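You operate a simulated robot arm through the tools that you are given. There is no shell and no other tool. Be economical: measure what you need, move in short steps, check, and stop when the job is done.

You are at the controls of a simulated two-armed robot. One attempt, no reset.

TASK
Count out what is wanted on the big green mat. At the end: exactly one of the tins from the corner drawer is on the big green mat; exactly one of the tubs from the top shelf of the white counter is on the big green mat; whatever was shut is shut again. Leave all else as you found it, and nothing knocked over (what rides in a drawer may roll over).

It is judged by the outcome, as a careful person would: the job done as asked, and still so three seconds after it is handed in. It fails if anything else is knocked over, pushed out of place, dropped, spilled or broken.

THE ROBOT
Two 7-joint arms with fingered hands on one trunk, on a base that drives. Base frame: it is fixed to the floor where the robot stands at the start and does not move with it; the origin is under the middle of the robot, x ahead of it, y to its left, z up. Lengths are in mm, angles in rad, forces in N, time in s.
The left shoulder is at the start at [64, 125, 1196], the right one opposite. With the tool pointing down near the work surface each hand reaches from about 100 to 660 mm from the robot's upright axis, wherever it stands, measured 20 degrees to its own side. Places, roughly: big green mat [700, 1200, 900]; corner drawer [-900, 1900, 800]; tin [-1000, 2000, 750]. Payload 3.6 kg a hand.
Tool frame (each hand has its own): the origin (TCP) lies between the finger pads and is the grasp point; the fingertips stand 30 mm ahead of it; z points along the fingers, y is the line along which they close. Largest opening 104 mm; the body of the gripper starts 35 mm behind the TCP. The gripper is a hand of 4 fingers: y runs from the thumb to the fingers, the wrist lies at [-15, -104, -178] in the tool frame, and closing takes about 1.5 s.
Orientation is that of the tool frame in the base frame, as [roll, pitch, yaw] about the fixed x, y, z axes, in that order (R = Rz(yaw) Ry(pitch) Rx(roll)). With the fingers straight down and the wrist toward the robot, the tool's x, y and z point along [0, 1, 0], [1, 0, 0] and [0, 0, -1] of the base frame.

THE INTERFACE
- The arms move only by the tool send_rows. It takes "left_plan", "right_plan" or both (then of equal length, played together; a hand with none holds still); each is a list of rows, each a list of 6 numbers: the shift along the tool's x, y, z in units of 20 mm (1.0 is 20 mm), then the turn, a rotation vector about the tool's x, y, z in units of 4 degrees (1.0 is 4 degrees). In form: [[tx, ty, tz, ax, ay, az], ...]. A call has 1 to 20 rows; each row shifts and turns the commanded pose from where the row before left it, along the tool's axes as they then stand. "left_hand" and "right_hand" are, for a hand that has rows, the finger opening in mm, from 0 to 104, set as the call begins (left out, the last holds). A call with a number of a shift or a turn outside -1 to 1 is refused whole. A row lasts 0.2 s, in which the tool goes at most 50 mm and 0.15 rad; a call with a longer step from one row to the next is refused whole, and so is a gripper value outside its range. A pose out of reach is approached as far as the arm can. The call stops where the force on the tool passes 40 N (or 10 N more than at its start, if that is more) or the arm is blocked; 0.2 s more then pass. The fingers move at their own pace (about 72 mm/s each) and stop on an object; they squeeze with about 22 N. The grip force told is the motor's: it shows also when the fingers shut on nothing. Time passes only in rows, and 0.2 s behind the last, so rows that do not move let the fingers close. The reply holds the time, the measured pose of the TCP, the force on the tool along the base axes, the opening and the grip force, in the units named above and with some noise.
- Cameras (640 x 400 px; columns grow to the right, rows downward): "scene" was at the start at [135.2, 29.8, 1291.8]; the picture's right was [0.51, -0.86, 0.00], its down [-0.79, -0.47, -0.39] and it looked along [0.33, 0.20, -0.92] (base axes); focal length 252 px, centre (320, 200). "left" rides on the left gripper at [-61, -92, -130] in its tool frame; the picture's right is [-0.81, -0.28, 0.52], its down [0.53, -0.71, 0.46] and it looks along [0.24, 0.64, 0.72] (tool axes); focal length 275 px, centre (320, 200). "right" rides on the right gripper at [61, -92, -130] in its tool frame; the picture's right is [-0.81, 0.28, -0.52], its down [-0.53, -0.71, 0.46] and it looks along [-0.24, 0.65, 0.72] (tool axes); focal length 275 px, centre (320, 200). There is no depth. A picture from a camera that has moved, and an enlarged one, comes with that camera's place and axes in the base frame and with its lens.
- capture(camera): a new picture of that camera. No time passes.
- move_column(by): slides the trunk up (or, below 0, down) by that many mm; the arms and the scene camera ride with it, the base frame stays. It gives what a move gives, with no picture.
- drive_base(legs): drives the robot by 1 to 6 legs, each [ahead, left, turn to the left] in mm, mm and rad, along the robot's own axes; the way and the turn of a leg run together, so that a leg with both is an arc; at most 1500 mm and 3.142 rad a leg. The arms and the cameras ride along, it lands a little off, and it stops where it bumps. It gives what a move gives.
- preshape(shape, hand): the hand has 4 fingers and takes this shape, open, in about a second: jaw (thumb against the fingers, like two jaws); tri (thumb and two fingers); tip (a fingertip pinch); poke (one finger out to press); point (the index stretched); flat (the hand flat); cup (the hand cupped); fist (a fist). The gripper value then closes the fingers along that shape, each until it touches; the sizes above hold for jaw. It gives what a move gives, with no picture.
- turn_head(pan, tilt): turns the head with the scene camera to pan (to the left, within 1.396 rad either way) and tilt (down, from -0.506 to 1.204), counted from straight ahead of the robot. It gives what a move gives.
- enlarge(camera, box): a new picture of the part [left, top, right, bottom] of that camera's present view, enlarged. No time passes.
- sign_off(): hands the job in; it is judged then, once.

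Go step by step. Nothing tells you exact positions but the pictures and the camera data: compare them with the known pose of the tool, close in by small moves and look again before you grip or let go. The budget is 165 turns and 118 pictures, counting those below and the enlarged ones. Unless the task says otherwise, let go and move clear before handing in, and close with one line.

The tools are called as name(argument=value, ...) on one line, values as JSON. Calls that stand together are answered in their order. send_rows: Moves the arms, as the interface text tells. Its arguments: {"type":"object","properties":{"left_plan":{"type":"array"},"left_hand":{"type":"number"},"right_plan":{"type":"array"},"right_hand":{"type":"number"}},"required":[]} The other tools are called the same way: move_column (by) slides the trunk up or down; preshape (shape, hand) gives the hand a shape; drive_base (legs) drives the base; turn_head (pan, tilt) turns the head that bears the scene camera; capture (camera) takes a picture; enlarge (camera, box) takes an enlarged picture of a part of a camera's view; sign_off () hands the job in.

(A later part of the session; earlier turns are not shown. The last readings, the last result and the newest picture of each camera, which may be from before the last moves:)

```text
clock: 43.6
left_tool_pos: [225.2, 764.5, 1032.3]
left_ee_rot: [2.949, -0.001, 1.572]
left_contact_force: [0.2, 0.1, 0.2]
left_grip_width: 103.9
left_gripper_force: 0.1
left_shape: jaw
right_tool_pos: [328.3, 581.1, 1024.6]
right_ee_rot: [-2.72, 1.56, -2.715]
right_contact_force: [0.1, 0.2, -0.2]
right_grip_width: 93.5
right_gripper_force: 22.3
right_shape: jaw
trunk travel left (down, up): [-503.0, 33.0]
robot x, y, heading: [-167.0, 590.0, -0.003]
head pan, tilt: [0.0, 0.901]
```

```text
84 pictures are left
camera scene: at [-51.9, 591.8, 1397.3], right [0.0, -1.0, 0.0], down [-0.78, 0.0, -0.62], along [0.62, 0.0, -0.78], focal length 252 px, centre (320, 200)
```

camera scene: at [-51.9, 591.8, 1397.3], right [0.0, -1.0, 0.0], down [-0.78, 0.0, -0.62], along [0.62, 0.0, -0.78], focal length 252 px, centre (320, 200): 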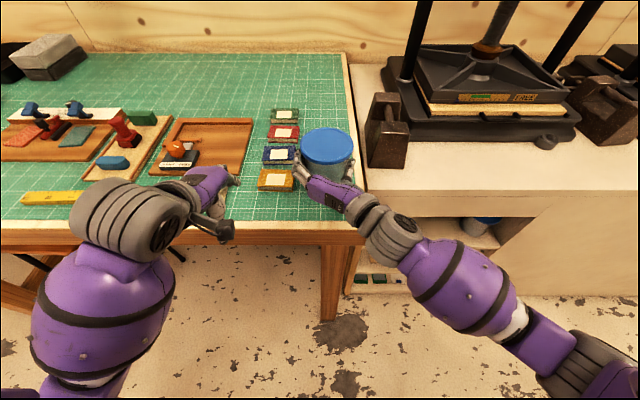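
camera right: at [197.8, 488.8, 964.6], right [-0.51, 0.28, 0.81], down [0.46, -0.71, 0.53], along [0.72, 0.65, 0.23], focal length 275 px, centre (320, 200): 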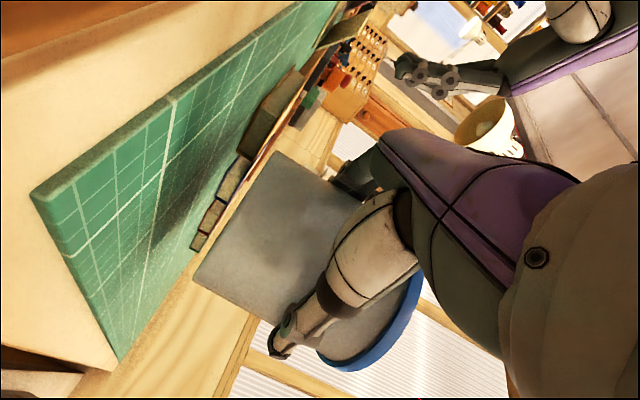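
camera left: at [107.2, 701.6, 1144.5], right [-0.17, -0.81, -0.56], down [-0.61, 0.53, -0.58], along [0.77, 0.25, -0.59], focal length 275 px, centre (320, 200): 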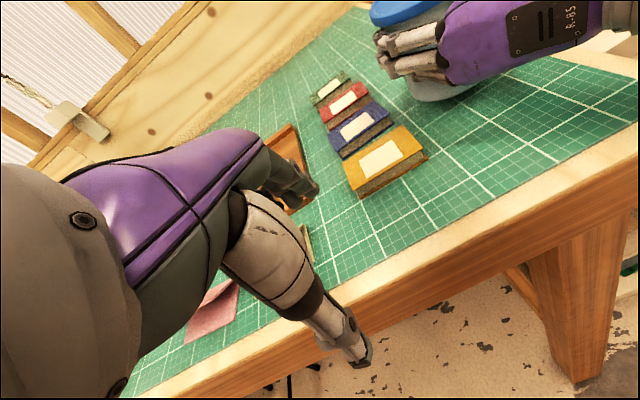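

send_rows(right_plan=[[0.5, 0, 0, 0, 0, 0], [0.5, 0, 0, 0, 0, 0], [0, 0, 0, 0, 0, 0]])

send_rows(right_plan=[[0.15, 0, 0, 0, 0, 0], [0.15, 0, 0, 0, 0, 0], [0, 0, 0, 0, 0, 0]])

capture(camera="right")

enlarge(camera="left", box=[320, 0, 640, 200])

```text
clock: 44.4
left_tool_pos: [224.7, 762.5, 1032.4]
left_ee_rot: [2.948, 0.002, 1.573]
left_contact_force: [-0.9, -0.4, 0.2]
left_grip_width: 104.0
left_gripper_force: 0.2
left_shape: jaw
right_tool_pos: [327.0, 579.7, 1003.8]
right_ee_rot: [-2.466, 1.561, -2.464]
right_contact_force: [-0.6, 0.5, -1.2]
right_grip_width: 93.3
right_gripper_force: 21.5
right_shape: jaw
trunk travel left (down, up): [-503.0, 33.0]
robot x, y, heading: [-165.5, 594.5, 0.007]
head pan, tilt: [0.0, 0.901]
```

```text
clock: 45.2
left_tool_pos: [224.6, 763.5, 1032.5]
left_ee_rot: [2.949, 0.001, 1.573]
left_contact_force: [0.2, 0.1, -0.6]
left_grip_width: 103.6
left_gripper_force: 0.0
left_shape: jaw
right_tool_pos: [326.0, 580.7, 997.6]
right_ee_rot: [-2.472, 1.561, -2.47]
right_contact_force: [0.1, 0.1, -0.4]
right_grip_width: 93.4
right_gripper_force: 22.0
right_shape: jaw
trunk travel left (down, up): [-503.0, 33.0]
robot x, y, heading: [-159.5, 592.9, 0.005]
head pan, tilt: [0.0, 0.901]
```

```text
83 pictures are left
camera right: at [196.4, 488.3, 937.8], right [-0.51, 0.28, 0.81], down [0.46, -0.71, 0.53], along [0.72, 0.65, 0.23], focal length 275 px, centre (320, 200)
```

right: 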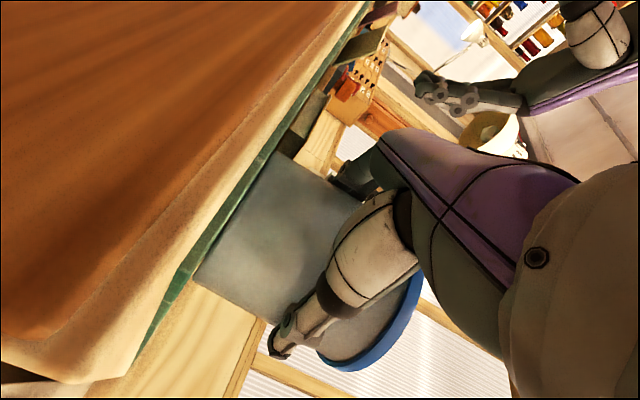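

```text
2.00 times, centred on (480, 100) of left
camera zoom: at [109.8, 702.4, 1143.4], right [-0.17, -0.81, -0.56], down [-0.61, 0.53, -0.58], along [0.77, 0.25, -0.59], focal length 551 px, centre (0, 400)
```

zoom: 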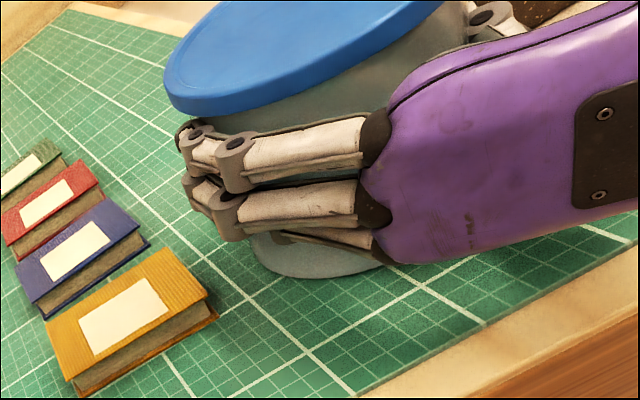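

send_rows(right_plan=[[0.1, 0, 0, 0, 0, 0], [0.1, 0, 0, 0, 0, 0], [0, 0, 0, 0, 0, 0]])

capture(camera="right")

```text
clock: 46.0
left_tool_pos: [224.1, 762.5, 1033.1]
left_ee_rot: [2.947, 0.001, 1.571]
left_contact_force: [-0.9, -0.2, 0.2]
left_grip_width: 103.7
left_gripper_force: 0.0
left_shape: jaw
right_tool_pos: [326.5, 580.3, 995.5]
right_ee_rot: [-2.421, 1.565, -2.418]
right_contact_force: [-0.4, -1.1, 6.1]
right_grip_width: 93.3
right_gripper_force: 22.0
right_shape: jaw
trunk travel left (down, up): [-503.0, 33.0]
robot x, y, heading: [-168.2, 593.1, 0.008]
head pan, tilt: [0.0, 0.901]
```

```text
81 pictures are left
camera right: at [196.8, 488.4, 935.4], right [-0.51, 0.28, 0.81], down [0.46, -0.71, 0.53], along [0.72, 0.65, 0.24], focal length 275 px, centre (320, 200)
```

right: 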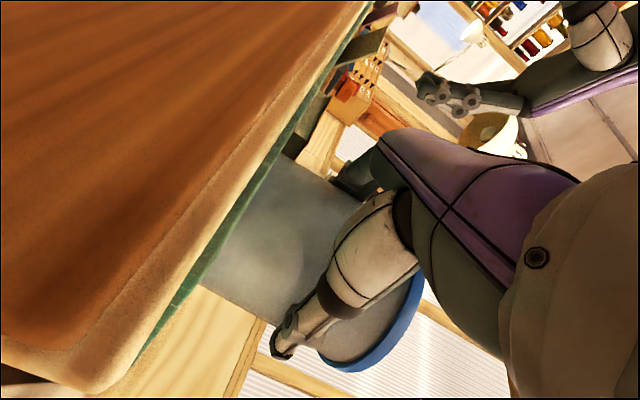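

The tub rests on the mat (6 N contact). Release and withdraw straight back.

send_rows(right_plan=[[0, 0, 0, 0, 0, 0], [0, 0, 0, 0, 0, 0], [0, 0, 0, 0, 0, 0], [0, 0, 0, 0, 0, 0], [0, 0, 0, 0, 0, 0]], right_hand=104)

enlarge(camera="scene", box=[240, 90, 400, 190])

```text
clock: 47.2
left_tool_pos: [224.7, 763.3, 1033.6]
left_ee_rot: [2.949, 0.0, 1.571]
left_contact_force: [0.3, -0.9, 0.4]
left_grip_width: 103.6
left_gripper_force: 0.0
left_shape: jaw
right_tool_pos: [327.3, 579.5, 994.6]
right_ee_rot: [-2.69, 1.562, -2.687]
right_contact_force: [-0.6, -0.5, -0.1]
right_grip_width: 103.6
right_gripper_force: 0.1
right_shape: jaw
trunk travel left (down, up): [-503.0, 33.0]
robot x, y, heading: [-167.6, 590.4, 0.006]
head pan, tilt: [0.0, 0.901]
```

```text
4.00 times, centred on (320, 140) of scene
camera zoom: at [-52.1, 591.8, 1397.3], right [0.0, -1.0, 0.0], down [-0.78, 0.0, -0.62], along [0.62, 0.0, -0.78], focal length 1008 px, centre (320, 440)
```

zoom: 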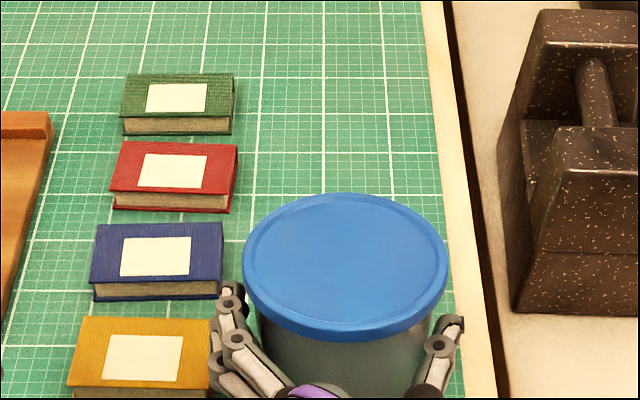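

send_rows(right_plan=[[0, 0, -0.3, 0, 0, 0], [0, 0, -0.4, 0, 0, 0], [0, 0, -0.5, 0, 0, 0], [0, 0, -0.5, 0, 0, 0], [0, 0, -0.6, 0, 0, 0], [0, 0, -0.8, 0, 0, 0], [0, 0, -0.8, 0, 0, 0], [0, 0, -0.8, 0, 0, 0]])

capture(camera="scene")

```text
clock: 49.0
left_tool_pos: [225.1, 764.0, 1034.0]
left_ee_rot: [2.95, 0.0, 1.572]
left_contact_force: [-0.5, 0.4, -1.1]
left_grip_width: 103.7
left_gripper_force: 0.1
left_shape: jaw
right_tool_pos: [233.2, 579.0, 994.8]
right_ee_rot: [-2.587, 1.56, -2.582]
right_contact_force: [-0.2, -1.0, 0.2]
right_grip_width: 103.6
right_gripper_force: 0.1
right_shape: jaw
trunk travel left (down, up): [-503.0, 33.0]
robot x, y, heading: [-167.0, 593.0, 0.005]
head pan, tilt: [0.0, 0.901]
```

```text
79 pictures are left
camera scene: at [-52.4, 591.8, 1397.3], right [0.0, -1.0, 0.0], down [-0.78, 0.0, -0.62], along [0.62, 0.0, -0.78], focal length 252 px, centre (320, 200)
```

scene: 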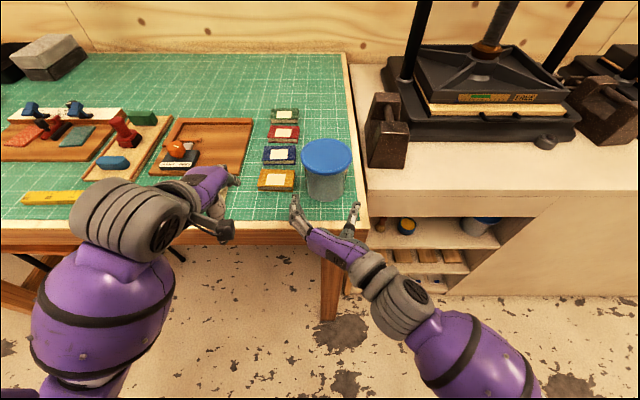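

Tub placed. Now I back off and look for the corner drawer to the back-left.

drive_base(legs=[[-300, 0, 0]])

turn_head(pan=1.396, tilt=0.4)

capture(camera="scene")

```text
clock: 51.0
left_tool_pos: [-66.0, 761.9, 1033.5]
left_ee_rot: [2.95, 0.0, 1.569]
left_contact_force: [-0.6, -0.2, -0.5]
left_grip_width: 103.8
left_gripper_force: 0.0
left_shape: jaw
right_tool_pos: [-58.9, 577.3, 994.0]
right_ee_rot: [-2.528, 1.561, -2.528]
right_contact_force: [-0.6, 0.2, -0.5]
right_grip_width: 103.6
right_gripper_force: 0.1
right_shape: jaw
trunk travel left (down, up): [-503.0, 33.0]
robot x, y, heading: [-457.3, 590.0, 0.004]
head pan, tilt: [0.0, 0.901]
```

```text
clock: 52.6
left_tool_pos: [-66.6, 761.9, 1033.0]
left_ee_rot: [2.95, 0.0, 1.568]
left_contact_force: [0.6, 0.3, -0.4]
left_grip_width: 103.3
left_gripper_force: 0.1
left_shape: jaw
right_tool_pos: [-59.1, 577.7, 994.2]
right_ee_rot: [-2.53, 1.56, -2.531]
right_contact_force: [0.8, -0.3, 0.5]
right_grip_width: 103.9
right_gripper_force: 0.0
right_shape: jaw
trunk travel left (down, up): [-503.0, 33.0]
robot x, y, heading: [-458.3, 587.1, 0.0]
head pan, tilt: [1.396, 0.4]
```

```text
78 pictures are left
camera scene: at [-402.9, 682.3, 1440.3], right [0.98, -0.17, 0.0], down [-0.07, -0.38, -0.92], along [0.16, 0.91, -0.39], focal length 252 px, centre (320, 200)
```

scene: 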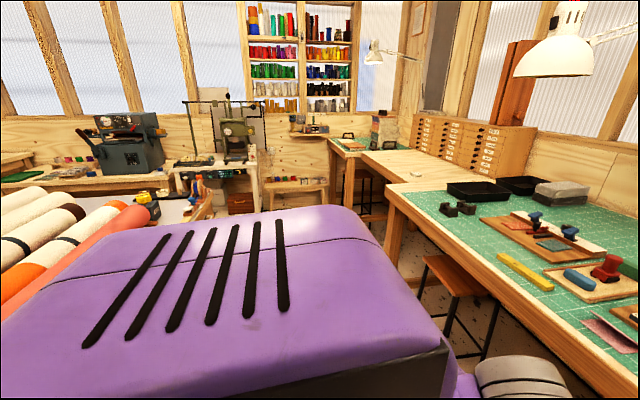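

drive_base(legs=[[0, 0, 0.8]])

turn_head(pan=0.9, tilt=0.4)

capture(camera="scene")

```text
clock: 55.1
left_tool_pos: [-308.6, 991.4, 1033.0]
left_ee_rot: [2.95, 0.002, 2.373]
left_contact_force: [1.2, -0.3, -0.7]
left_grip_width: 103.8
left_gripper_force: 0.0
left_shape: jaw
right_tool_pos: [-169.7, 869.1, 994.1]
right_ee_rot: [-2.602, 1.561, -1.798]
right_contact_force: [0.1, -1.2, -0.2]
right_grip_width: 103.7
right_gripper_force: 0.0
right_shape: jaw
trunk travel left (down, up): [-503.0, 33.0]
robot x, y, heading: [-456.5, 590.5, 0.807]
head pan, tilt: [1.396, 0.4]
```

```text
clock: 56.0
left_tool_pos: [-309.0, 991.4, 1032.8]
left_ee_rot: [2.949, 0.0, 2.372]
left_contact_force: [0.3, 0.9, -0.2]
left_grip_width: 103.6
left_gripper_force: 0.1
left_shape: jaw
right_tool_pos: [-169.6, 869.5, 995.3]
right_ee_rot: [-2.456, 1.562, -1.654]
right_contact_force: [0.6, -0.4, -0.3]
right_grip_width: 103.5
right_gripper_force: 0.0
right_shape: jaw
trunk travel left (down, up): [-503.0, 33.0]
robot x, y, heading: [-457.1, 592.0, 0.804]
head pan, tilt: [0.901, 0.4]
```

```text
77 pictures are left
camera scene: at [-443.2, 710.6, 1440.3], right [0.99, 0.13, 0.0], down [0.05, -0.39, -0.92], along [-0.12, 0.91, -0.39], focal length 252 px, centre (320, 200)
```

scene: 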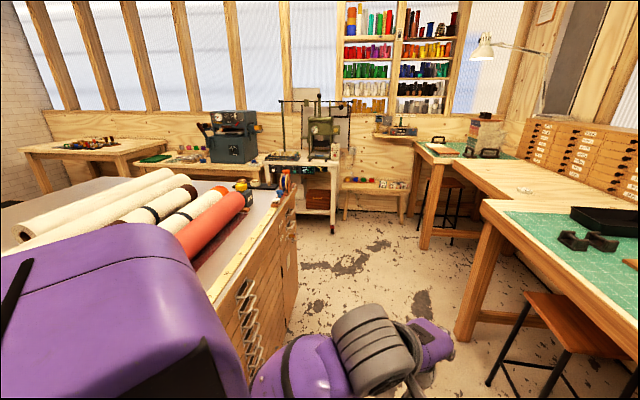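

drive_base(legs=[[0, 0, 0.767], [700, -130, 0]])

turn_head(pan=0.8, tilt=0.7)

capture(camera="scene")

```text
clock: 61.9
left_tool_pos: [-516.0, 1675.0, 1033.4]
left_ee_rot: [2.947, 0.0, -3.124]
left_contact_force: [-0.2, 0.0, 0.0]
left_grip_width: 103.7
left_gripper_force: 0.0
left_shape: jaw
right_tool_pos: [-331.4, 1686.3, 995.2]
right_ee_rot: [-2.746, 1.56, -1.157]
right_contact_force: [-0.1, 0.1, 0.4]
right_grip_width: 103.6
right_gripper_force: 0.0
right_shape: jaw
trunk travel left (down, up): [-503.0, 33.0]
robot x, y, heading: [-339.7, 1283.5, 1.586]
head pan, tilt: [0.901, 0.4]
```

```text
clock: 62.7
left_tool_pos: [-516.9, 1674.5, 1033.4]
left_ee_rot: [2.95, 0.0, -3.125]
left_contact_force: [-0.2, -0.1, -0.1]
left_grip_width: 103.7
left_gripper_force: 0.1
left_shape: jaw
right_tool_pos: [-332.0, 1686.1, 995.4]
right_ee_rot: [-2.636, 1.561, -1.045]
right_contact_force: [-0.9, -0.2, -0.4]
right_grip_width: 103.7
right_gripper_force: 0.1
right_shape: jaw
trunk travel left (down, up): [-503.0, 33.0]
robot x, y, heading: [-335.5, 1287.9, 1.589]
head pan, tilt: [0.799, 0.7]
```

```text
76 pictures are left
camera scene: at [-400.6, 1384.3, 1413.5], right [0.68, 0.73, 0.0], down [0.47, -0.44, -0.77], along [-0.56, 0.52, -0.64], focal length 252 px, centre (320, 200)
```

scene: 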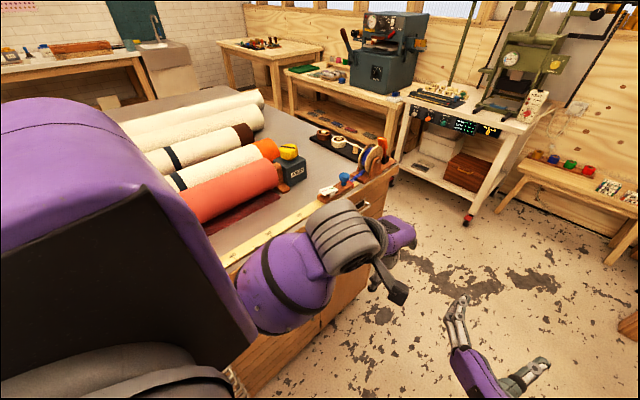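

drive_base(legs=[[470, -80, 0], [0, 0, 1.56]])

turn_head(pan=0.0, tilt=0.75)

capture(camera="scene")

```text
clock: 69.4
left_tool_pos: [-654.4, 1581.2, 1032.7]
left_ee_rot: [2.949, 0.0, -1.548]
left_contact_force: [0.5, 0.4, -0.2]
left_grip_width: 103.6
left_gripper_force: 0.1
left_shape: jaw
right_tool_pos: [-666.5, 1764.7, 995.5]
right_ee_rot: [-2.696, 1.561, 0.471]
right_contact_force: [-0.8, 0.8, 0.5]
right_grip_width: 103.6
right_gripper_force: 0.1
right_shape: jaw
trunk travel left (down, up): [-503.0, 33.0]
robot x, y, heading: [-270.0, 1763.8, -3.119]
head pan, tilt: [0.799, 0.7]
```

```text
clock: 70.5
left_tool_pos: [-655.0, 1580.3, 1031.7]
left_ee_rot: [2.951, 0.0, -1.546]
left_contact_force: [0.1, 0.0, 0.4]
left_grip_width: 103.7
left_gripper_force: 0.1
left_shape: jaw
right_tool_pos: [-667.1, 1764.5, 994.8]
right_ee_rot: [-2.724, 1.562, 0.442]
right_contact_force: [-0.2, -0.4, 0.6]
right_grip_width: 103.6
right_gripper_force: 0.0
right_shape: jaw
trunk travel left (down, up): [-503.0, 33.0]
robot x, y, heading: [-265.3, 1759.4, -3.121]
head pan, tilt: [0.0, 0.75]
```

```text
75 pictures are left
camera scene: at [-389.9, 1758.1, 1409.2], right [-0.02, 1.0, 0.0], down [0.68, 0.02, -0.73], along [-0.73, -0.02, -0.68], focal length 252 px, centre (320, 200)
```

scene: 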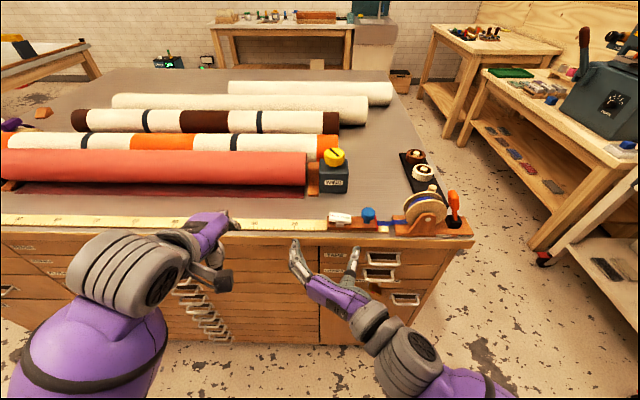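

enlarge(camera="scene", box=[290, 170, 490, 310])

```text
2.86 times, centred on (390, 240) of scene
camera zoom: at [-389.9, 1758.1, 1409.2], right [-0.02, 1.0, 0.0], down [0.68, 0.02, -0.73], along [-0.73, -0.02, -0.68], focal length 720 px, centre (120, 86)
```

zoom: 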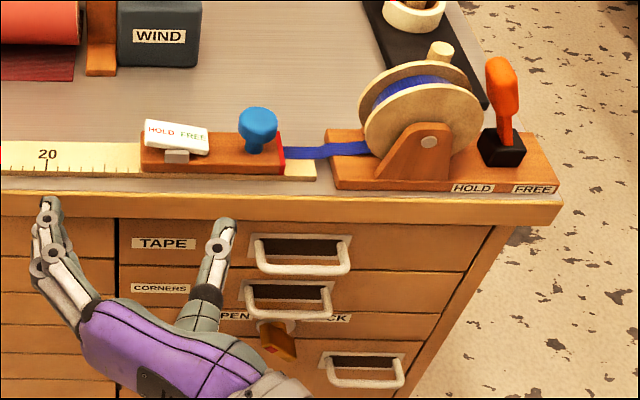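

drive_base(legs=[[0, 230, 0]])

turn_head(pan=-0.6, tilt=0.75)

capture(camera="scene")

```text
clock: 72.3
left_tool_pos: [-650.3, 1349.1, 1032.6]
left_ee_rot: [2.95, 0.0, -1.55]
left_contact_force: [0.5, 0.2, -0.5]
left_grip_width: 103.6
left_gripper_force: 0.1
left_shape: jaw
right_tool_pos: [-661.7, 1532.0, 996.0]
right_ee_rot: [-2.486, 1.56, 0.676]
right_contact_force: [0.9, 0.6, -0.4]
right_grip_width: 103.6
right_gripper_force: 0.0
right_shape: jaw
trunk travel left (down, up): [-503.0, 33.0]
robot x, y, heading: [-263.1, 1524.2, -3.121]
head pan, tilt: [0.0, 0.75]
```

```text
clock: 73.3
left_tool_pos: [-650.7, 1348.9, 1033.7]
left_ee_rot: [2.95, -0.001, -1.549]
left_contact_force: [-0.6, -0.1, 0.3]
left_grip_width: 103.9
left_gripper_force: 0.0
left_shape: jaw
right_tool_pos: [-661.2, 1533.6, 993.8]
right_ee_rot: [-2.418, 1.559, 0.748]
right_contact_force: [0.7, 1.5, -0.3]
right_grip_width: 103.8
right_gripper_force: 0.0
right_shape: jaw
trunk travel left (down, up): [-503.0, 33.0]
robot x, y, heading: [-264.1, 1530.0, -3.122]
head pan, tilt: [-0.6, 0.75]
```

```text
73 pictures are left
camera scene: at [-371.2, 1573.0, 1409.2], right [0.55, 0.84, 0.0], down [0.57, -0.37, -0.73], along [-0.61, 0.4, -0.68], focal length 252 px, centre (320, 200)
```

scene: 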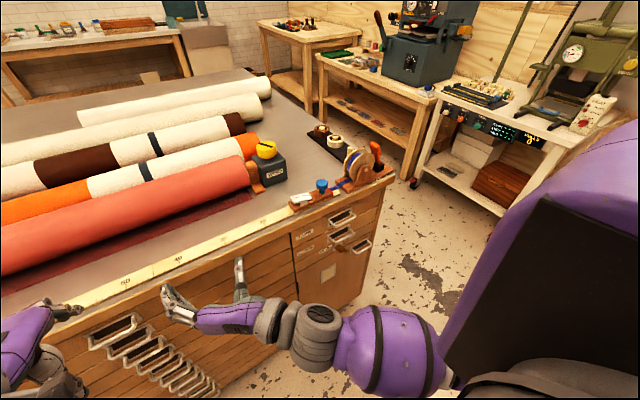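

enlarge(camera="scene", box=[280, 190, 400, 310])

```text
3.33 times, centred on (340, 250) of scene
camera zoom: at [-371.2, 1573.0, 1409.2], right [0.55, 0.84, 0.0], down [0.57, -0.37, -0.73], along [-0.61, 0.4, -0.68], focal length 840 px, centre (253, 33)
```

zoom: 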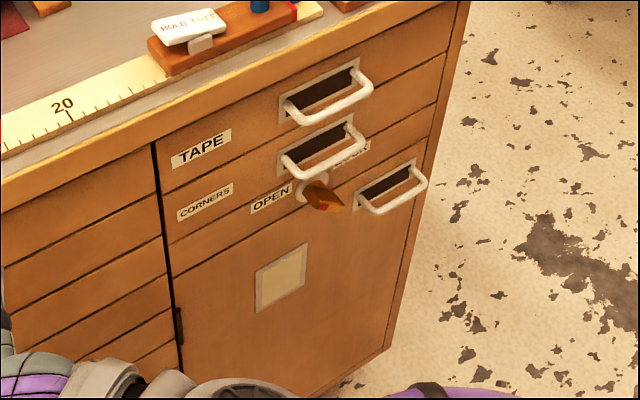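

The cabinet's right column has drawers TAPE and CORNERS (handle bar at about (-758, 1914, 769)), plus a turn knob marked OPEN/LOCK under it. I'll turn the right hand so that the jaw is vertical (wrist on top), while checking the knob closer.

send_rows(right_plan=[[0, 0, -0.5, 0, 0, -1], [0, 0, -0.5, 0, 0, -1], [0, 0, -0.5, 0, 0, -1], [0, 0, -0.5, 0, 0, -1], [0, 0, 0, 0, 0, -1], [0, 0, 0, 0, 0, -1], [0, 0, 0, 0, 0, -1], [0, 0, 0, 0, 0, -1], [0, 0, 0, 0, 0, -1], [0, 0, 0, 0, 0, -1], [0, 0, 0, 0, 0, -1], [0, 0, 0, 0, 0, -1], [0, 0, 0, 0, 0, -1], [0, 0, 0, 0, 0, -1], [0, 0, 0, 0, 0, -1], [0, 0, 0, 0, 0, -1], [0, 0, 0, 0, 0, -1], [0, 0, 0, 0, 0, -1], [0, 0, 0, 0, 0, -1], [0, 0, 0, 0, 0, -1]])

send_rows(right_plan=[[0, 0.5, 0, 0, 0, -1], [0, 0.5, 0, 0, 0, -1], [0, 0.5, 0, 0, 0, -0.5], [0, 1, 0, 0, 0, 0], [0, 1, 0, 0, 0, 0], [0, 1, 0, 0, 0, 0], [0, 1, 0, 0, 0, 0], [0, 0, 0, 0, 0, 0]])

capture(camera="right")

```text
clock: 77.5
left_tool_pos: [-649.5, 1349.6, 1032.0]
left_ee_rot: [2.949, 0.0, -1.549]
left_contact_force: [-0.7, -0.7, -0.2]
left_grip_width: 103.8
left_gripper_force: 0.1
left_shape: jaw
right_tool_pos: [-621.9, 1533.6, 995.8]
right_ee_rot: [-1.58, 0.167, 1.591]
right_contact_force: [0.0, -0.3, 0.2]
right_grip_width: 103.5
right_gripper_force: 0.0
right_shape: jaw
trunk travel left (down, up): [-503.0, 33.0]
robot x, y, heading: [-264.7, 1529.0, -3.12]
head pan, tilt: [-0.6, 0.75]
```

```text
clock: 79.3
left_tool_pos: [-651.4, 1349.9, 1033.8]
left_ee_rot: [2.95, 0.0, -1.55]
left_contact_force: [1.0, -0.9, 0.5]
left_grip_width: 103.9
left_gripper_force: 0.1
left_shape: jaw
right_tool_pos: [-622.7, 1529.7, 884.1]
right_ee_rot: [-1.581, -0.006, 1.589]
right_contact_force: [-0.1, 0.0, 0.2]
right_grip_width: 103.6
right_gripper_force: 0.0
right_shape: jaw
trunk travel left (down, up): [-503.0, 33.0]
robot x, y, heading: [-266.4, 1528.8, -3.119]
head pan, tilt: [-0.6, 0.75]
```

```text
71 pictures are left
camera right: at [-492.9, 1595.0, 978.1], right [0.54, -0.8, -0.27], down [-0.45, -0.55, 0.71], along [-0.71, -0.26, -0.65], focal length 275 px, centre (320, 200)
```

right: 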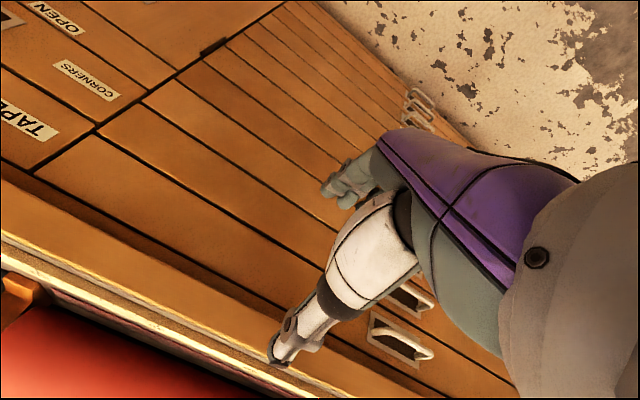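

drive_base(legs=[[0, -400, 0]])

capture(camera="right")

turn_head(pan=0.2, tilt=0.9)

capture(camera="scene")

```text
clock: 81.8
left_tool_pos: [-658.9, 1754.1, 1032.6]
left_ee_rot: [2.951, 0.0, -1.562]
left_contact_force: [0.2, -0.5, 0.3]
left_grip_width: 103.8
left_gripper_force: 0.0
left_shape: jaw
right_tool_pos: [-626.9, 1933.9, 886.1]
right_ee_rot: [-1.579, -0.004, 1.579]
right_contact_force: [-0.5, -0.4, -0.2]
right_grip_width: 104.0
right_gripper_force: 0.0
right_shape: jaw
trunk travel left (down, up): [-503.0, 33.0]
robot x, y, heading: [-267.7, 1926.6, -3.134]
head pan, tilt: [-0.6, 0.75]
```

```text
70 pictures are left
camera right: at [-497.7, 1998.5, 978.4], right [0.53, -0.81, -0.27], down [-0.46, -0.54, 0.71], along [-0.72, -0.25, -0.65], focal length 275 px, centre (320, 200)
```

right: 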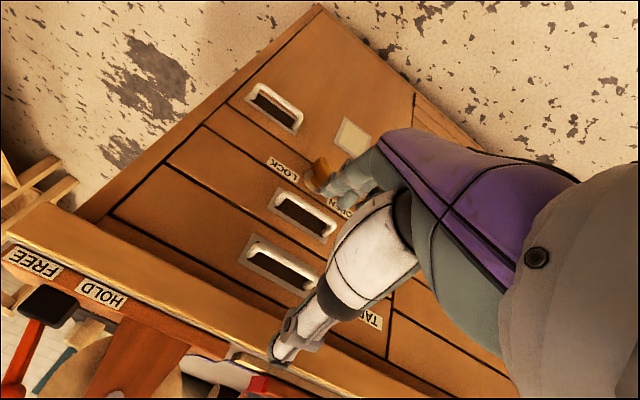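

```text
clock: 82.9
left_tool_pos: [-659.4, 1753.7, 1032.3]
left_ee_rot: [2.95, -0.001, -1.564]
left_contact_force: [0.3, 0.1, 0.0]
left_grip_width: 103.7
left_gripper_force: 0.1
left_shape: jaw
right_tool_pos: [-627.0, 1933.7, 884.8]
right_ee_rot: [-1.578, -0.004, 1.579]
right_contact_force: [-0.6, -0.2, 0.6]
right_grip_width: 103.6
right_gripper_force: 0.1
right_shape: jaw
trunk travel left (down, up): [-503.0, 33.0]
robot x, y, heading: [-270.1, 1923.7, -3.127]
head pan, tilt: [0.201, 0.901]
```

```text
69 pictures are left
camera scene: at [-381.5, 1912.8, 1397.3], right [-0.21, 0.98, 0.0], down [0.77, 0.16, -0.62], along [-0.61, -0.13, -0.78], focal length 252 px, centre (320, 200)
```

scene: 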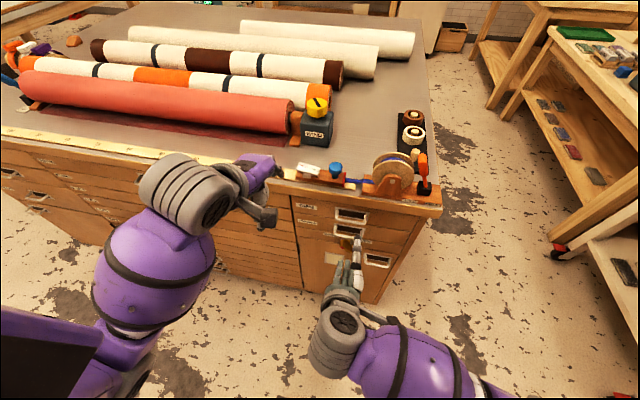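

enlarge(camera="right", box=[160, 60, 420, 300])

enlarge(camera="scene", box=[280, 180, 440, 300])

```text
1.67 times, centred on (290, 180) of right
camera zoom: at [-497.7, 1998.2, 978.4], right [0.53, -0.81, -0.27], down [-0.46, -0.54, 0.71], along [-0.72, -0.25, -0.65], focal length 459 px, centre (370, 233)
```

zoom: 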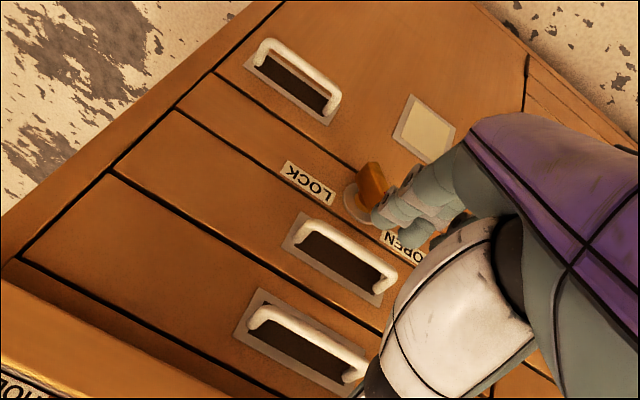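

```text
3.33 times, centred on (360, 240) of scene
camera zoom: at [-381.5, 1912.8, 1397.3], right [-0.21, 0.98, 0.0], down [0.77, 0.16, -0.62], along [-0.61, -0.13, -0.78], focal length 840 px, centre (187, 67)
```

zoom: 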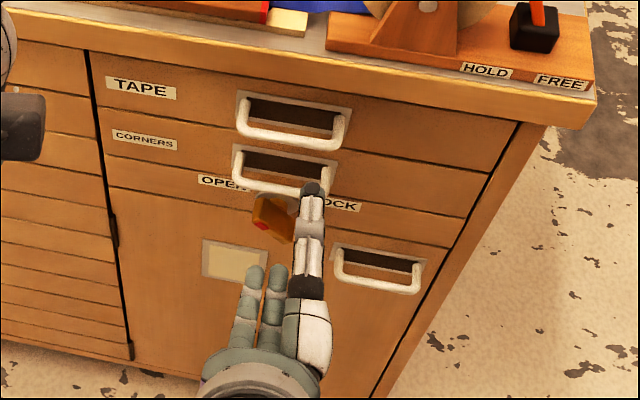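

The CORNERS handle bar is at about z 770, with the knob below it at z≈711. I'll lower the hand to bar height with a narrow opening.

send_rows(right_plan=[[-0.2, 1, 0, 0, 0, 0], [-0.2, 1, 0, 0, 0, 0], [-0.2, 1, 0, 0, 0, 0], [-0.2, 1, 0, 0, 0, 0], [0, 1, 0, 0, 0, 0], [0, 0.75, 0, 0, 0, 0], [0, 0, 1, 0, 0, 0], [0, 0, 1, 0, 0, 0], [0, 0, 1, 0, 0, 0], [0, 0, 0, 0, 0, 0]], right_hand=45)

turn_head(pan=0.2, tilt=0.9)

enlarge(camera="scene", box=[280, 180, 440, 300])

capture(camera="right")

```text
clock: 85.1
left_tool_pos: [-658.9, 1754.8, 1033.9]
left_ee_rot: [2.948, 0.0, -1.565]
left_contact_force: [-0.2, -0.2, 0.5]
left_grip_width: 103.6
left_gripper_force: 0.1
left_shape: jaw
right_tool_pos: [-686.6, 1921.1, 768.7]
right_ee_rot: [-1.579, -0.004, 1.576]
right_contact_force: [-0.7, -1.0, -0.3]
right_grip_width: 45.4
right_gripper_force: 0.0
right_shape: jaw
trunk travel left (down, up): [-503.0, 33.0]
robot x, y, heading: [-267.3, 1927.0, -3.133]
head pan, tilt: [0.201, 0.901]
```

```text
clock: 85.7
left_tool_pos: [-658.7, 1755.1, 1033.3]
left_ee_rot: [2.948, 0.0, -1.565]
left_contact_force: [-1.2, -0.1, 0.6]
left_grip_width: 103.5
left_gripper_force: 0.1
left_shape: jaw
right_tool_pos: [-685.6, 1918.6, 769.4]
right_ee_rot: [-1.579, -0.004, 1.58]
right_contact_force: [-0.5, -0.6, 0.7]
right_grip_width: 45.4
right_gripper_force: 0.1
right_shape: jaw
trunk travel left (down, up): [-503.0, 33.0]
robot x, y, heading: [-270.0, 1928.4, -3.13]
head pan, tilt: [0.201, 0.901]
```

```text
3.33 times, centred on (360, 240) of scene
camera zoom: at [-381.5, 1912.7, 1397.3], right [-0.21, 0.98, 0.0], down [0.77, 0.16, -0.62], along [-0.61, -0.13, -0.78], focal length 840 px, centre (187, 67)
```

zoom: 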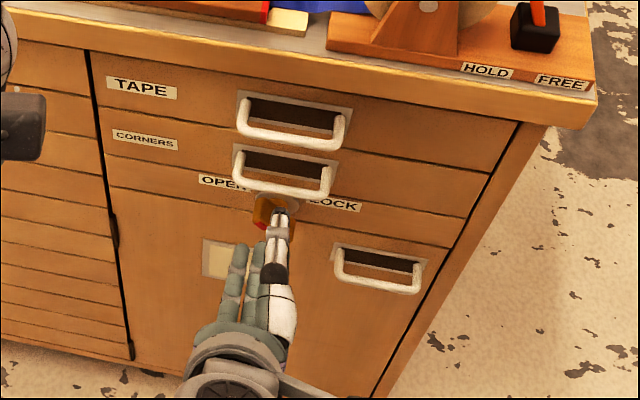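

```text
65 pictures are left
camera right: at [-556.1, 1982.4, 862.3], right [0.53, -0.81, -0.27], down [-0.46, -0.54, 0.71], along [-0.72, -0.25, -0.65], focal length 275 px, centre (320, 200)
```

right: 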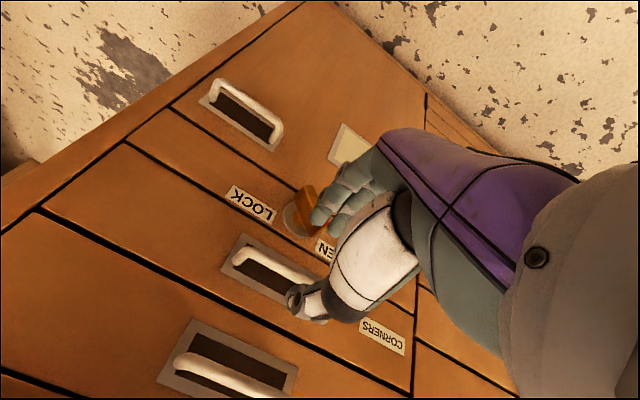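

send_rows(right_plan=[[0, 0, 0.8, 0, 0, 0], [0, 0, 0.8, 0, 0, 0], [0, 0, 0.8, 0, 0, 0], [0, 0, 0.6, 0, 0, 0], [0, 0, 0, 0, 0, 0]])

enlarge(camera="scene", box=[310, 200, 410, 270])

enlarge(camera="right", box=[180, 140, 420, 340])

```text
clock: 86.9
left_tool_pos: [-659.0, 1755.0, 1032.6]
left_ee_rot: [2.95, 0.002, -1.565]
left_contact_force: [0.2, 0.6, 0.0]
left_grip_width: 103.7
left_gripper_force: 0.0
left_shape: jaw
right_tool_pos: [-746.5, 1919.9, 769.2]
right_ee_rot: [-1.578, -0.004, 1.58]
right_contact_force: [0.4, -1.0, 0.3]
right_grip_width: 45.4
right_gripper_force: 0.0
right_shape: jaw
trunk travel left (down, up): [-503.0, 33.0]
robot x, y, heading: [-268.4, 1929.9, -3.141]
head pan, tilt: [0.201, 0.901]
```

```text
5.71 times, centred on (360, 235) of scene
camera zoom: at [-381.3, 1912.7, 1397.3], right [-0.21, 0.98, 0.0], down [0.77, 0.16, -0.62], along [-0.61, -0.13, -0.78], focal length 1441 px, centre (91, 0)
```

zoom: 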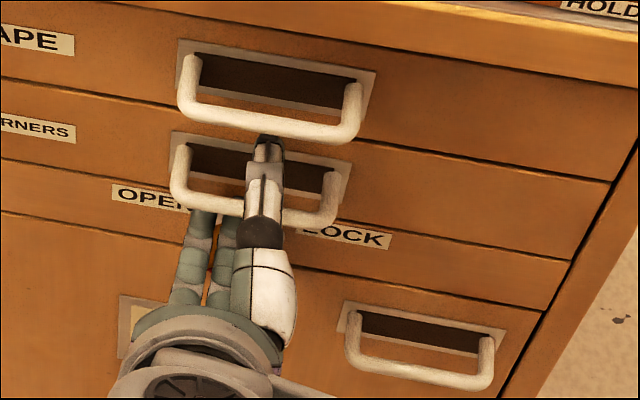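

```text
2.00 times, centred on (300, 240) of right
camera zoom: at [-616.4, 1982.2, 862.7], right [0.53, -0.81, -0.27], down [-0.46, -0.54, 0.71], along [-0.72, -0.25, -0.65], focal length 551 px, centre (360, 120)
```

zoom: 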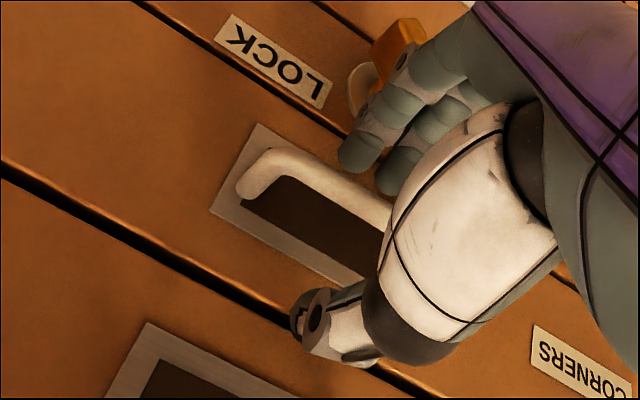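

The bar sits between thumb and fingers. Close on it.

send_rows(right_plan=[[0, 0, 0, 0, 0, 0], [0, 0, 0, 0, 0, 0], [0, 0, 0, 0, 0, 0], [0, 0, 0, 0, 0, 0], [0, 0, 0, 0, 0, 0], [0, 0, 0, 0, 0, 0]], right_hand=0)

send_rows(right_plan=[[0, 0, -0.5, 0, 0, 0], [0, 0, -0.5, 0, 0, 0], [0, 0, -0.5, 0, 0, 0]])

enlarge(camera="right", box=[140, 100, 420, 340])

```text
clock: 88.3
left_tool_pos: [-659.4, 1754.4, 1032.8]
left_ee_rot: [2.949, 0.0, -1.562]
left_contact_force: [0.2, 0.3, -0.7]
left_grip_width: 103.9
left_gripper_force: 0.0
left_shape: jaw
right_tool_pos: [-745.8, 1919.2, 770.7]
right_ee_rot: [-1.579, -0.005, 1.578]
right_contact_force: [-0.6, -0.3, 1.2]
right_grip_width: 0.2
right_gripper_force: 22.2
right_shape: jaw
trunk travel left (down, up): [-503.0, 33.0]
robot x, y, heading: [-267.8, 1927.9, -3.135]
head pan, tilt: [0.201, 0.901]
```

```text
clock: 89.1
left_tool_pos: [-657.5, 1754.6, 1032.5]
left_ee_rot: [2.951, 0.0, -1.564]
left_contact_force: [-0.1, -0.5, -0.1]
left_grip_width: 103.8
left_gripper_force: 0.1
left_shape: jaw
right_tool_pos: [-717.2, 1919.2, 770.4]
right_ee_rot: [-1.579, -0.004, 1.577]
right_contact_force: [-0.2, -2.9, -0.1]
right_grip_width: 0.1
right_gripper_force: 21.6
right_shape: jaw
trunk travel left (down, up): [-503.0, 33.0]
robot x, y, heading: [-266.0, 1931.1, -3.128]
head pan, tilt: [0.201, 0.901]
```

```text
1.67 times, centred on (280, 220) of right
camera zoom: at [-586.7, 1982.4, 863.1], right [0.53, -0.8, -0.27], down [-0.46, -0.54, 0.71], along [-0.72, -0.25, -0.65], focal length 459 px, centre (387, 167)
```

zoom: 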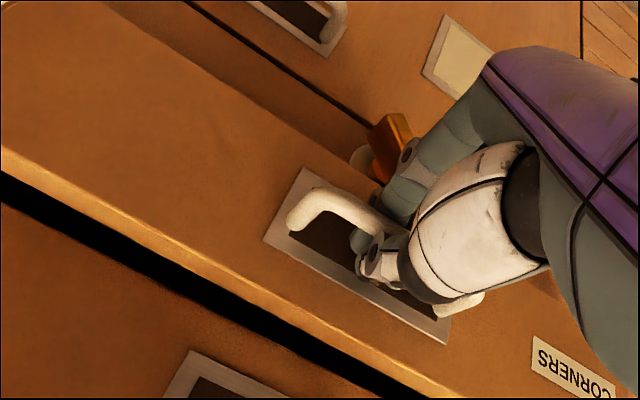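

The drawer slides. Pull further by driving back.

drive_base(legs=[[-180, 0, 0]])

capture(camera="scene")

capture(camera="right")

```text
clock: 90.6
left_tool_pos: [-476.4, 1756.4, 1032.8]
left_ee_rot: [2.95, 0.001, -1.564]
left_contact_force: [0.2, 0.1, -0.6]
left_grip_width: 103.9
left_gripper_force: 0.1
left_shape: jaw
right_tool_pos: [-534.7, 1921.7, 770.3]
right_ee_rot: [-1.579, -0.005, 1.573]
right_contact_force: [0.0, -7.8, -2.1]
right_grip_width: 0.0
right_gripper_force: 21.8
right_shape: jaw
trunk travel left (down, up): [-503.0, 33.0]
robot x, y, heading: [-84.4, 1930.5, -3.136]
head pan, tilt: [0.201, 0.901]
```

```text
61 pictures are left
camera scene: at [-197.9, 1913.1, 1397.3], right [-0.2, 0.98, 0.0], down [0.77, 0.16, -0.62], along [-0.61, -0.13, -0.78], focal length 252 px, centre (320, 200)
```

scene: 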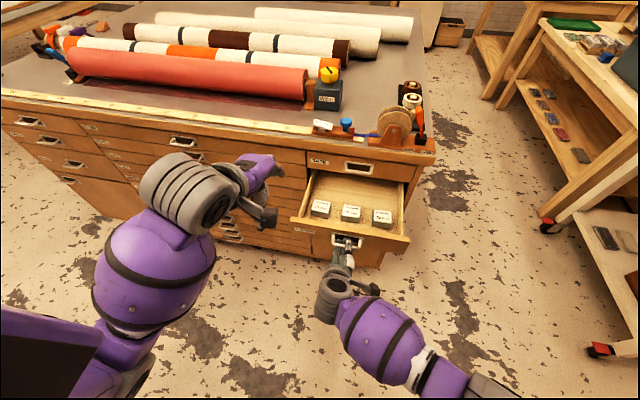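

```text
60 pictures are left
camera right: at [-403.7, 1983.6, 863.4], right [0.52, -0.81, -0.27], down [-0.46, -0.54, 0.71], along [-0.72, -0.25, -0.65], focal length 275 px, centre (320, 200)
```

right: 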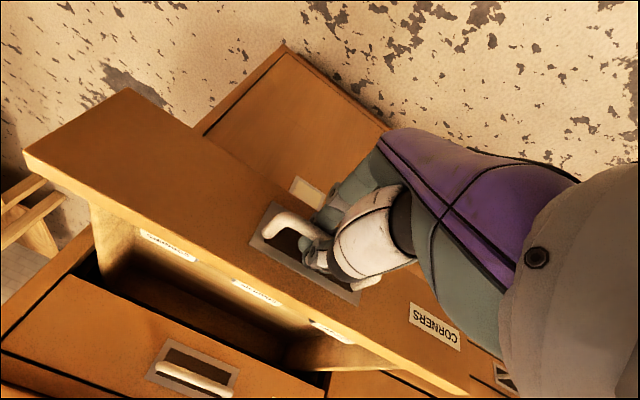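

Drawer is open with three tins. I'll release the bar, back the right hand off, and look at the tins.

send_rows(right_plan=[[0, 0, 0, 0, 0, 0], [0, 0, 0, 0, 0, 0], [0, 0, 0, 0, 0, 0], [0, 0, 0, 0, 0, 0], [0, 0, -0.5, 0, 0, 0], [0, 0, -1, 0, 0, 0], [0, 0, -1, 0, 0, 0], [0.5, 0, -1, 0, 0, 0], [1, 0, -1, 0, 0, 0], [1, 0, -1, 0, 0, 0], [1, 0, 0, 0, 0, 0], [1, 0, 0, 0, 0, 0], [1, 0, 0, 0, 0, 0]], right_hand=45)

enlarge(camera="scene", box=[290, 150, 450, 270])

capture(camera="left")

```text
clock: 93.4
left_tool_pos: [-475.8, 1756.0, 1033.4]
left_ee_rot: [2.948, 0.0, -1.566]
left_contact_force: [1.1, -0.6, -0.9]
left_grip_width: 103.4
left_gripper_force: 0.1
left_shape: jaw
right_tool_pos: [-425.0, 2033.0, 770.6]
right_ee_rot: [-1.579, -0.003, 1.576]
right_contact_force: [-0.2, 0.0, -0.3]
right_grip_width: 44.8
right_gripper_force: 0.0
right_shape: jaw
trunk travel left (down, up): [-503.0, 33.0]
robot x, y, heading: [-86.5, 1930.3, -3.133]
head pan, tilt: [0.201, 0.901]
```

```text
3.33 times, centred on (370, 210) of scene
camera zoom: at [-198.2, 1914.4, 1397.3], right [-0.2, 0.98, 0.0], down [0.77, 0.16, -0.62], along [-0.61, -0.13, -0.78], focal length 840 px, centre (153, 167)
```

zoom: 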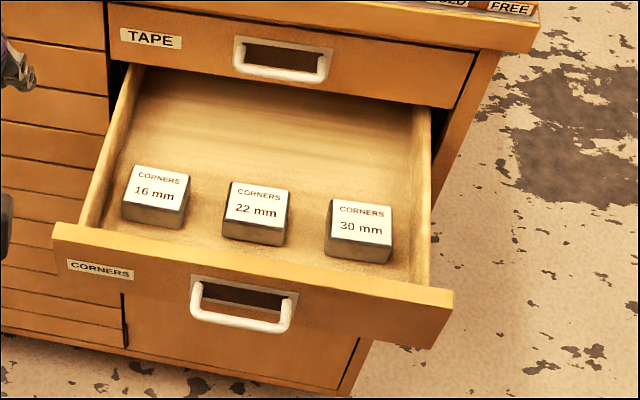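

```text
58 pictures are left
camera left: at [-361.5, 1818.5, 1143.5], right [0.17, 0.81, -0.56], down [0.62, -0.53, -0.58], along [-0.77, -0.25, -0.59], focal length 275 px, centre (320, 200)
```

left: 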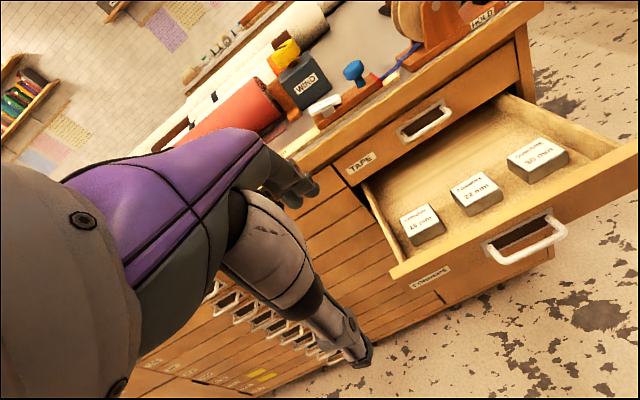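

Three CORNERS tins; the middle one (22 mm) has its top centre at about (-658, 1914, 773). I'll bring the left hand above it.

send_rows(left_plan=[[0, 0, 0, 0.92, 0, 0], [0, 0, 0, 0.92, 0, 0], [0, 0, 0, 0.92, 0, 0], [-0.8, 0.9, 0.6, 0, 0, 0], [-0.8, 0.9, 0.6, 0, 0, 0], [-0.8, 0.9, 0.6, 0, 0, 0], [-0.8, 0.9, 0.6, 0, 0, 0], [-0.8, 0.9, 0.6, 0, 0, 0], [-0.8, 0.9, 0.6, 0, 0, 0], [-0.8, 0.9, 0.6, 0, 0, 0], [-0.8, 0.9, 0.6, 0, 0, 0], [-0.8, 0.9, 0.6, 0, 0, 0], [-0.7, 1, 0.6, 0, 0, 0], [0, 0, 0, 0, 0, 0]], left_hand=84)

capture(camera="scene")

capture(camera="left")

```text
clock: 96.4
left_tool_pos: [-657.8, 1914.4, 912.6]
left_ee_rot: [3.141, 0.001, -1.566]
left_contact_force: [-0.2, -0.1, 0.0]
left_grip_width: 84.4
left_gripper_force: 0.1
left_shape: jaw
right_tool_pos: [-424.4, 2032.2, 771.6]
right_ee_rot: [-1.579, -0.004, 1.578]
right_contact_force: [-0.1, 0.3, -0.1]
right_grip_width: 44.7
right_gripper_force: 0.1
right_shape: jaw
trunk travel left (down, up): [-503.0, 33.0]
robot x, y, heading: [-84.6, 1928.5, -3.136]
head pan, tilt: [0.201, 0.901]
```

```text
57 pictures are left
camera scene: at [-197.8, 1913.7, 1397.3], right [-0.2, 0.98, 0.0], down [0.77, 0.16, -0.62], along [-0.61, -0.13, -0.78], focal length 252 px, centre (320, 200)
```

scene: 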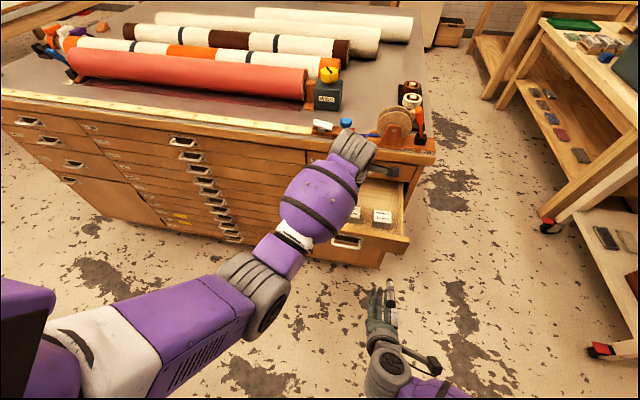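

```text
56 pictures are left
camera left: at [-567.1, 1975.4, 1043.3], right [0.27, 0.81, -0.52], down [0.72, -0.53, -0.46], along [-0.64, -0.25, -0.72], focal length 275 px, centre (320, 200)
```

left: 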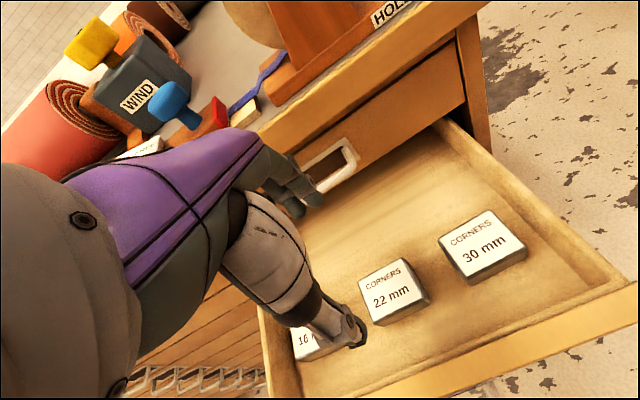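

send_rows(left_plan=[[-0.1, 0, 1, 0, 0, 0], [0, 0, 1, 0, 0, 0], [0, 0, 1, 0, 0, 0], [0, 0, 1, 0, 0, 0], [0, 0, 1, 0, 0, 0], [0, 0, 0.5, 0, 0, 0], [0, 0, 0, 0, 0, 0]])

capture(camera="left")

capture(camera="scene")

```text
clock: 98.0
left_tool_pos: [-658.5, 1916.7, 800.7]
left_ee_rot: [3.141, 0.002, -1.566]
left_contact_force: [-0.6, 0.0, -0.1]
left_grip_width: 84.3
left_gripper_force: 0.0
left_shape: jaw
right_tool_pos: [-424.9, 2033.0, 770.6]
right_ee_rot: [-1.578, -0.004, 1.58]
right_contact_force: [-0.1, -0.8, -0.4]
right_grip_width: 44.6
right_gripper_force: 0.1
right_shape: jaw
trunk travel left (down, up): [-503.0, 33.0]
robot x, y, heading: [-88.2, 1931.3, -3.139]
head pan, tilt: [0.201, 0.901]
```

```text
55 pictures are left
camera left: at [-566.9, 1978.0, 932.1], right [0.27, 0.81, -0.52], down [0.72, -0.53, -0.46], along [-0.64, -0.25, -0.73], focal length 275 px, centre (320, 200)
```

left: 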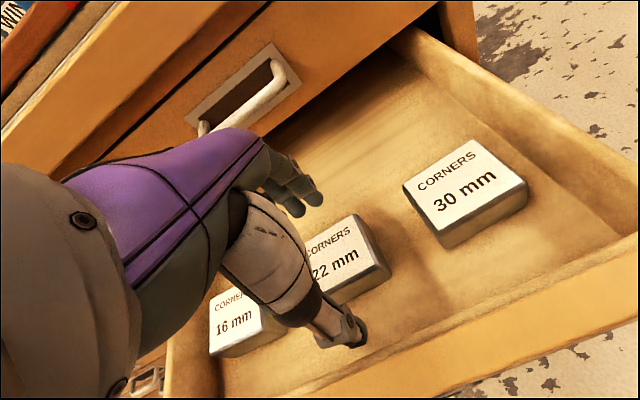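

```text
54 pictures are left
camera scene: at [-198.1, 1914.0, 1397.3], right [-0.2, 0.98, 0.0], down [0.77, 0.16, -0.62], along [-0.61, -0.13, -0.78], focal length 252 px, centre (320, 200)
```

scene: 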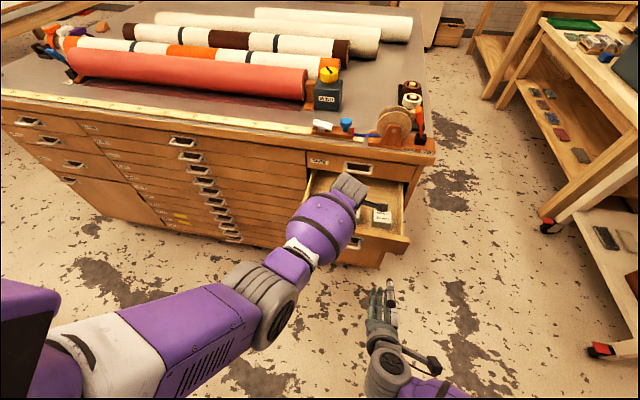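

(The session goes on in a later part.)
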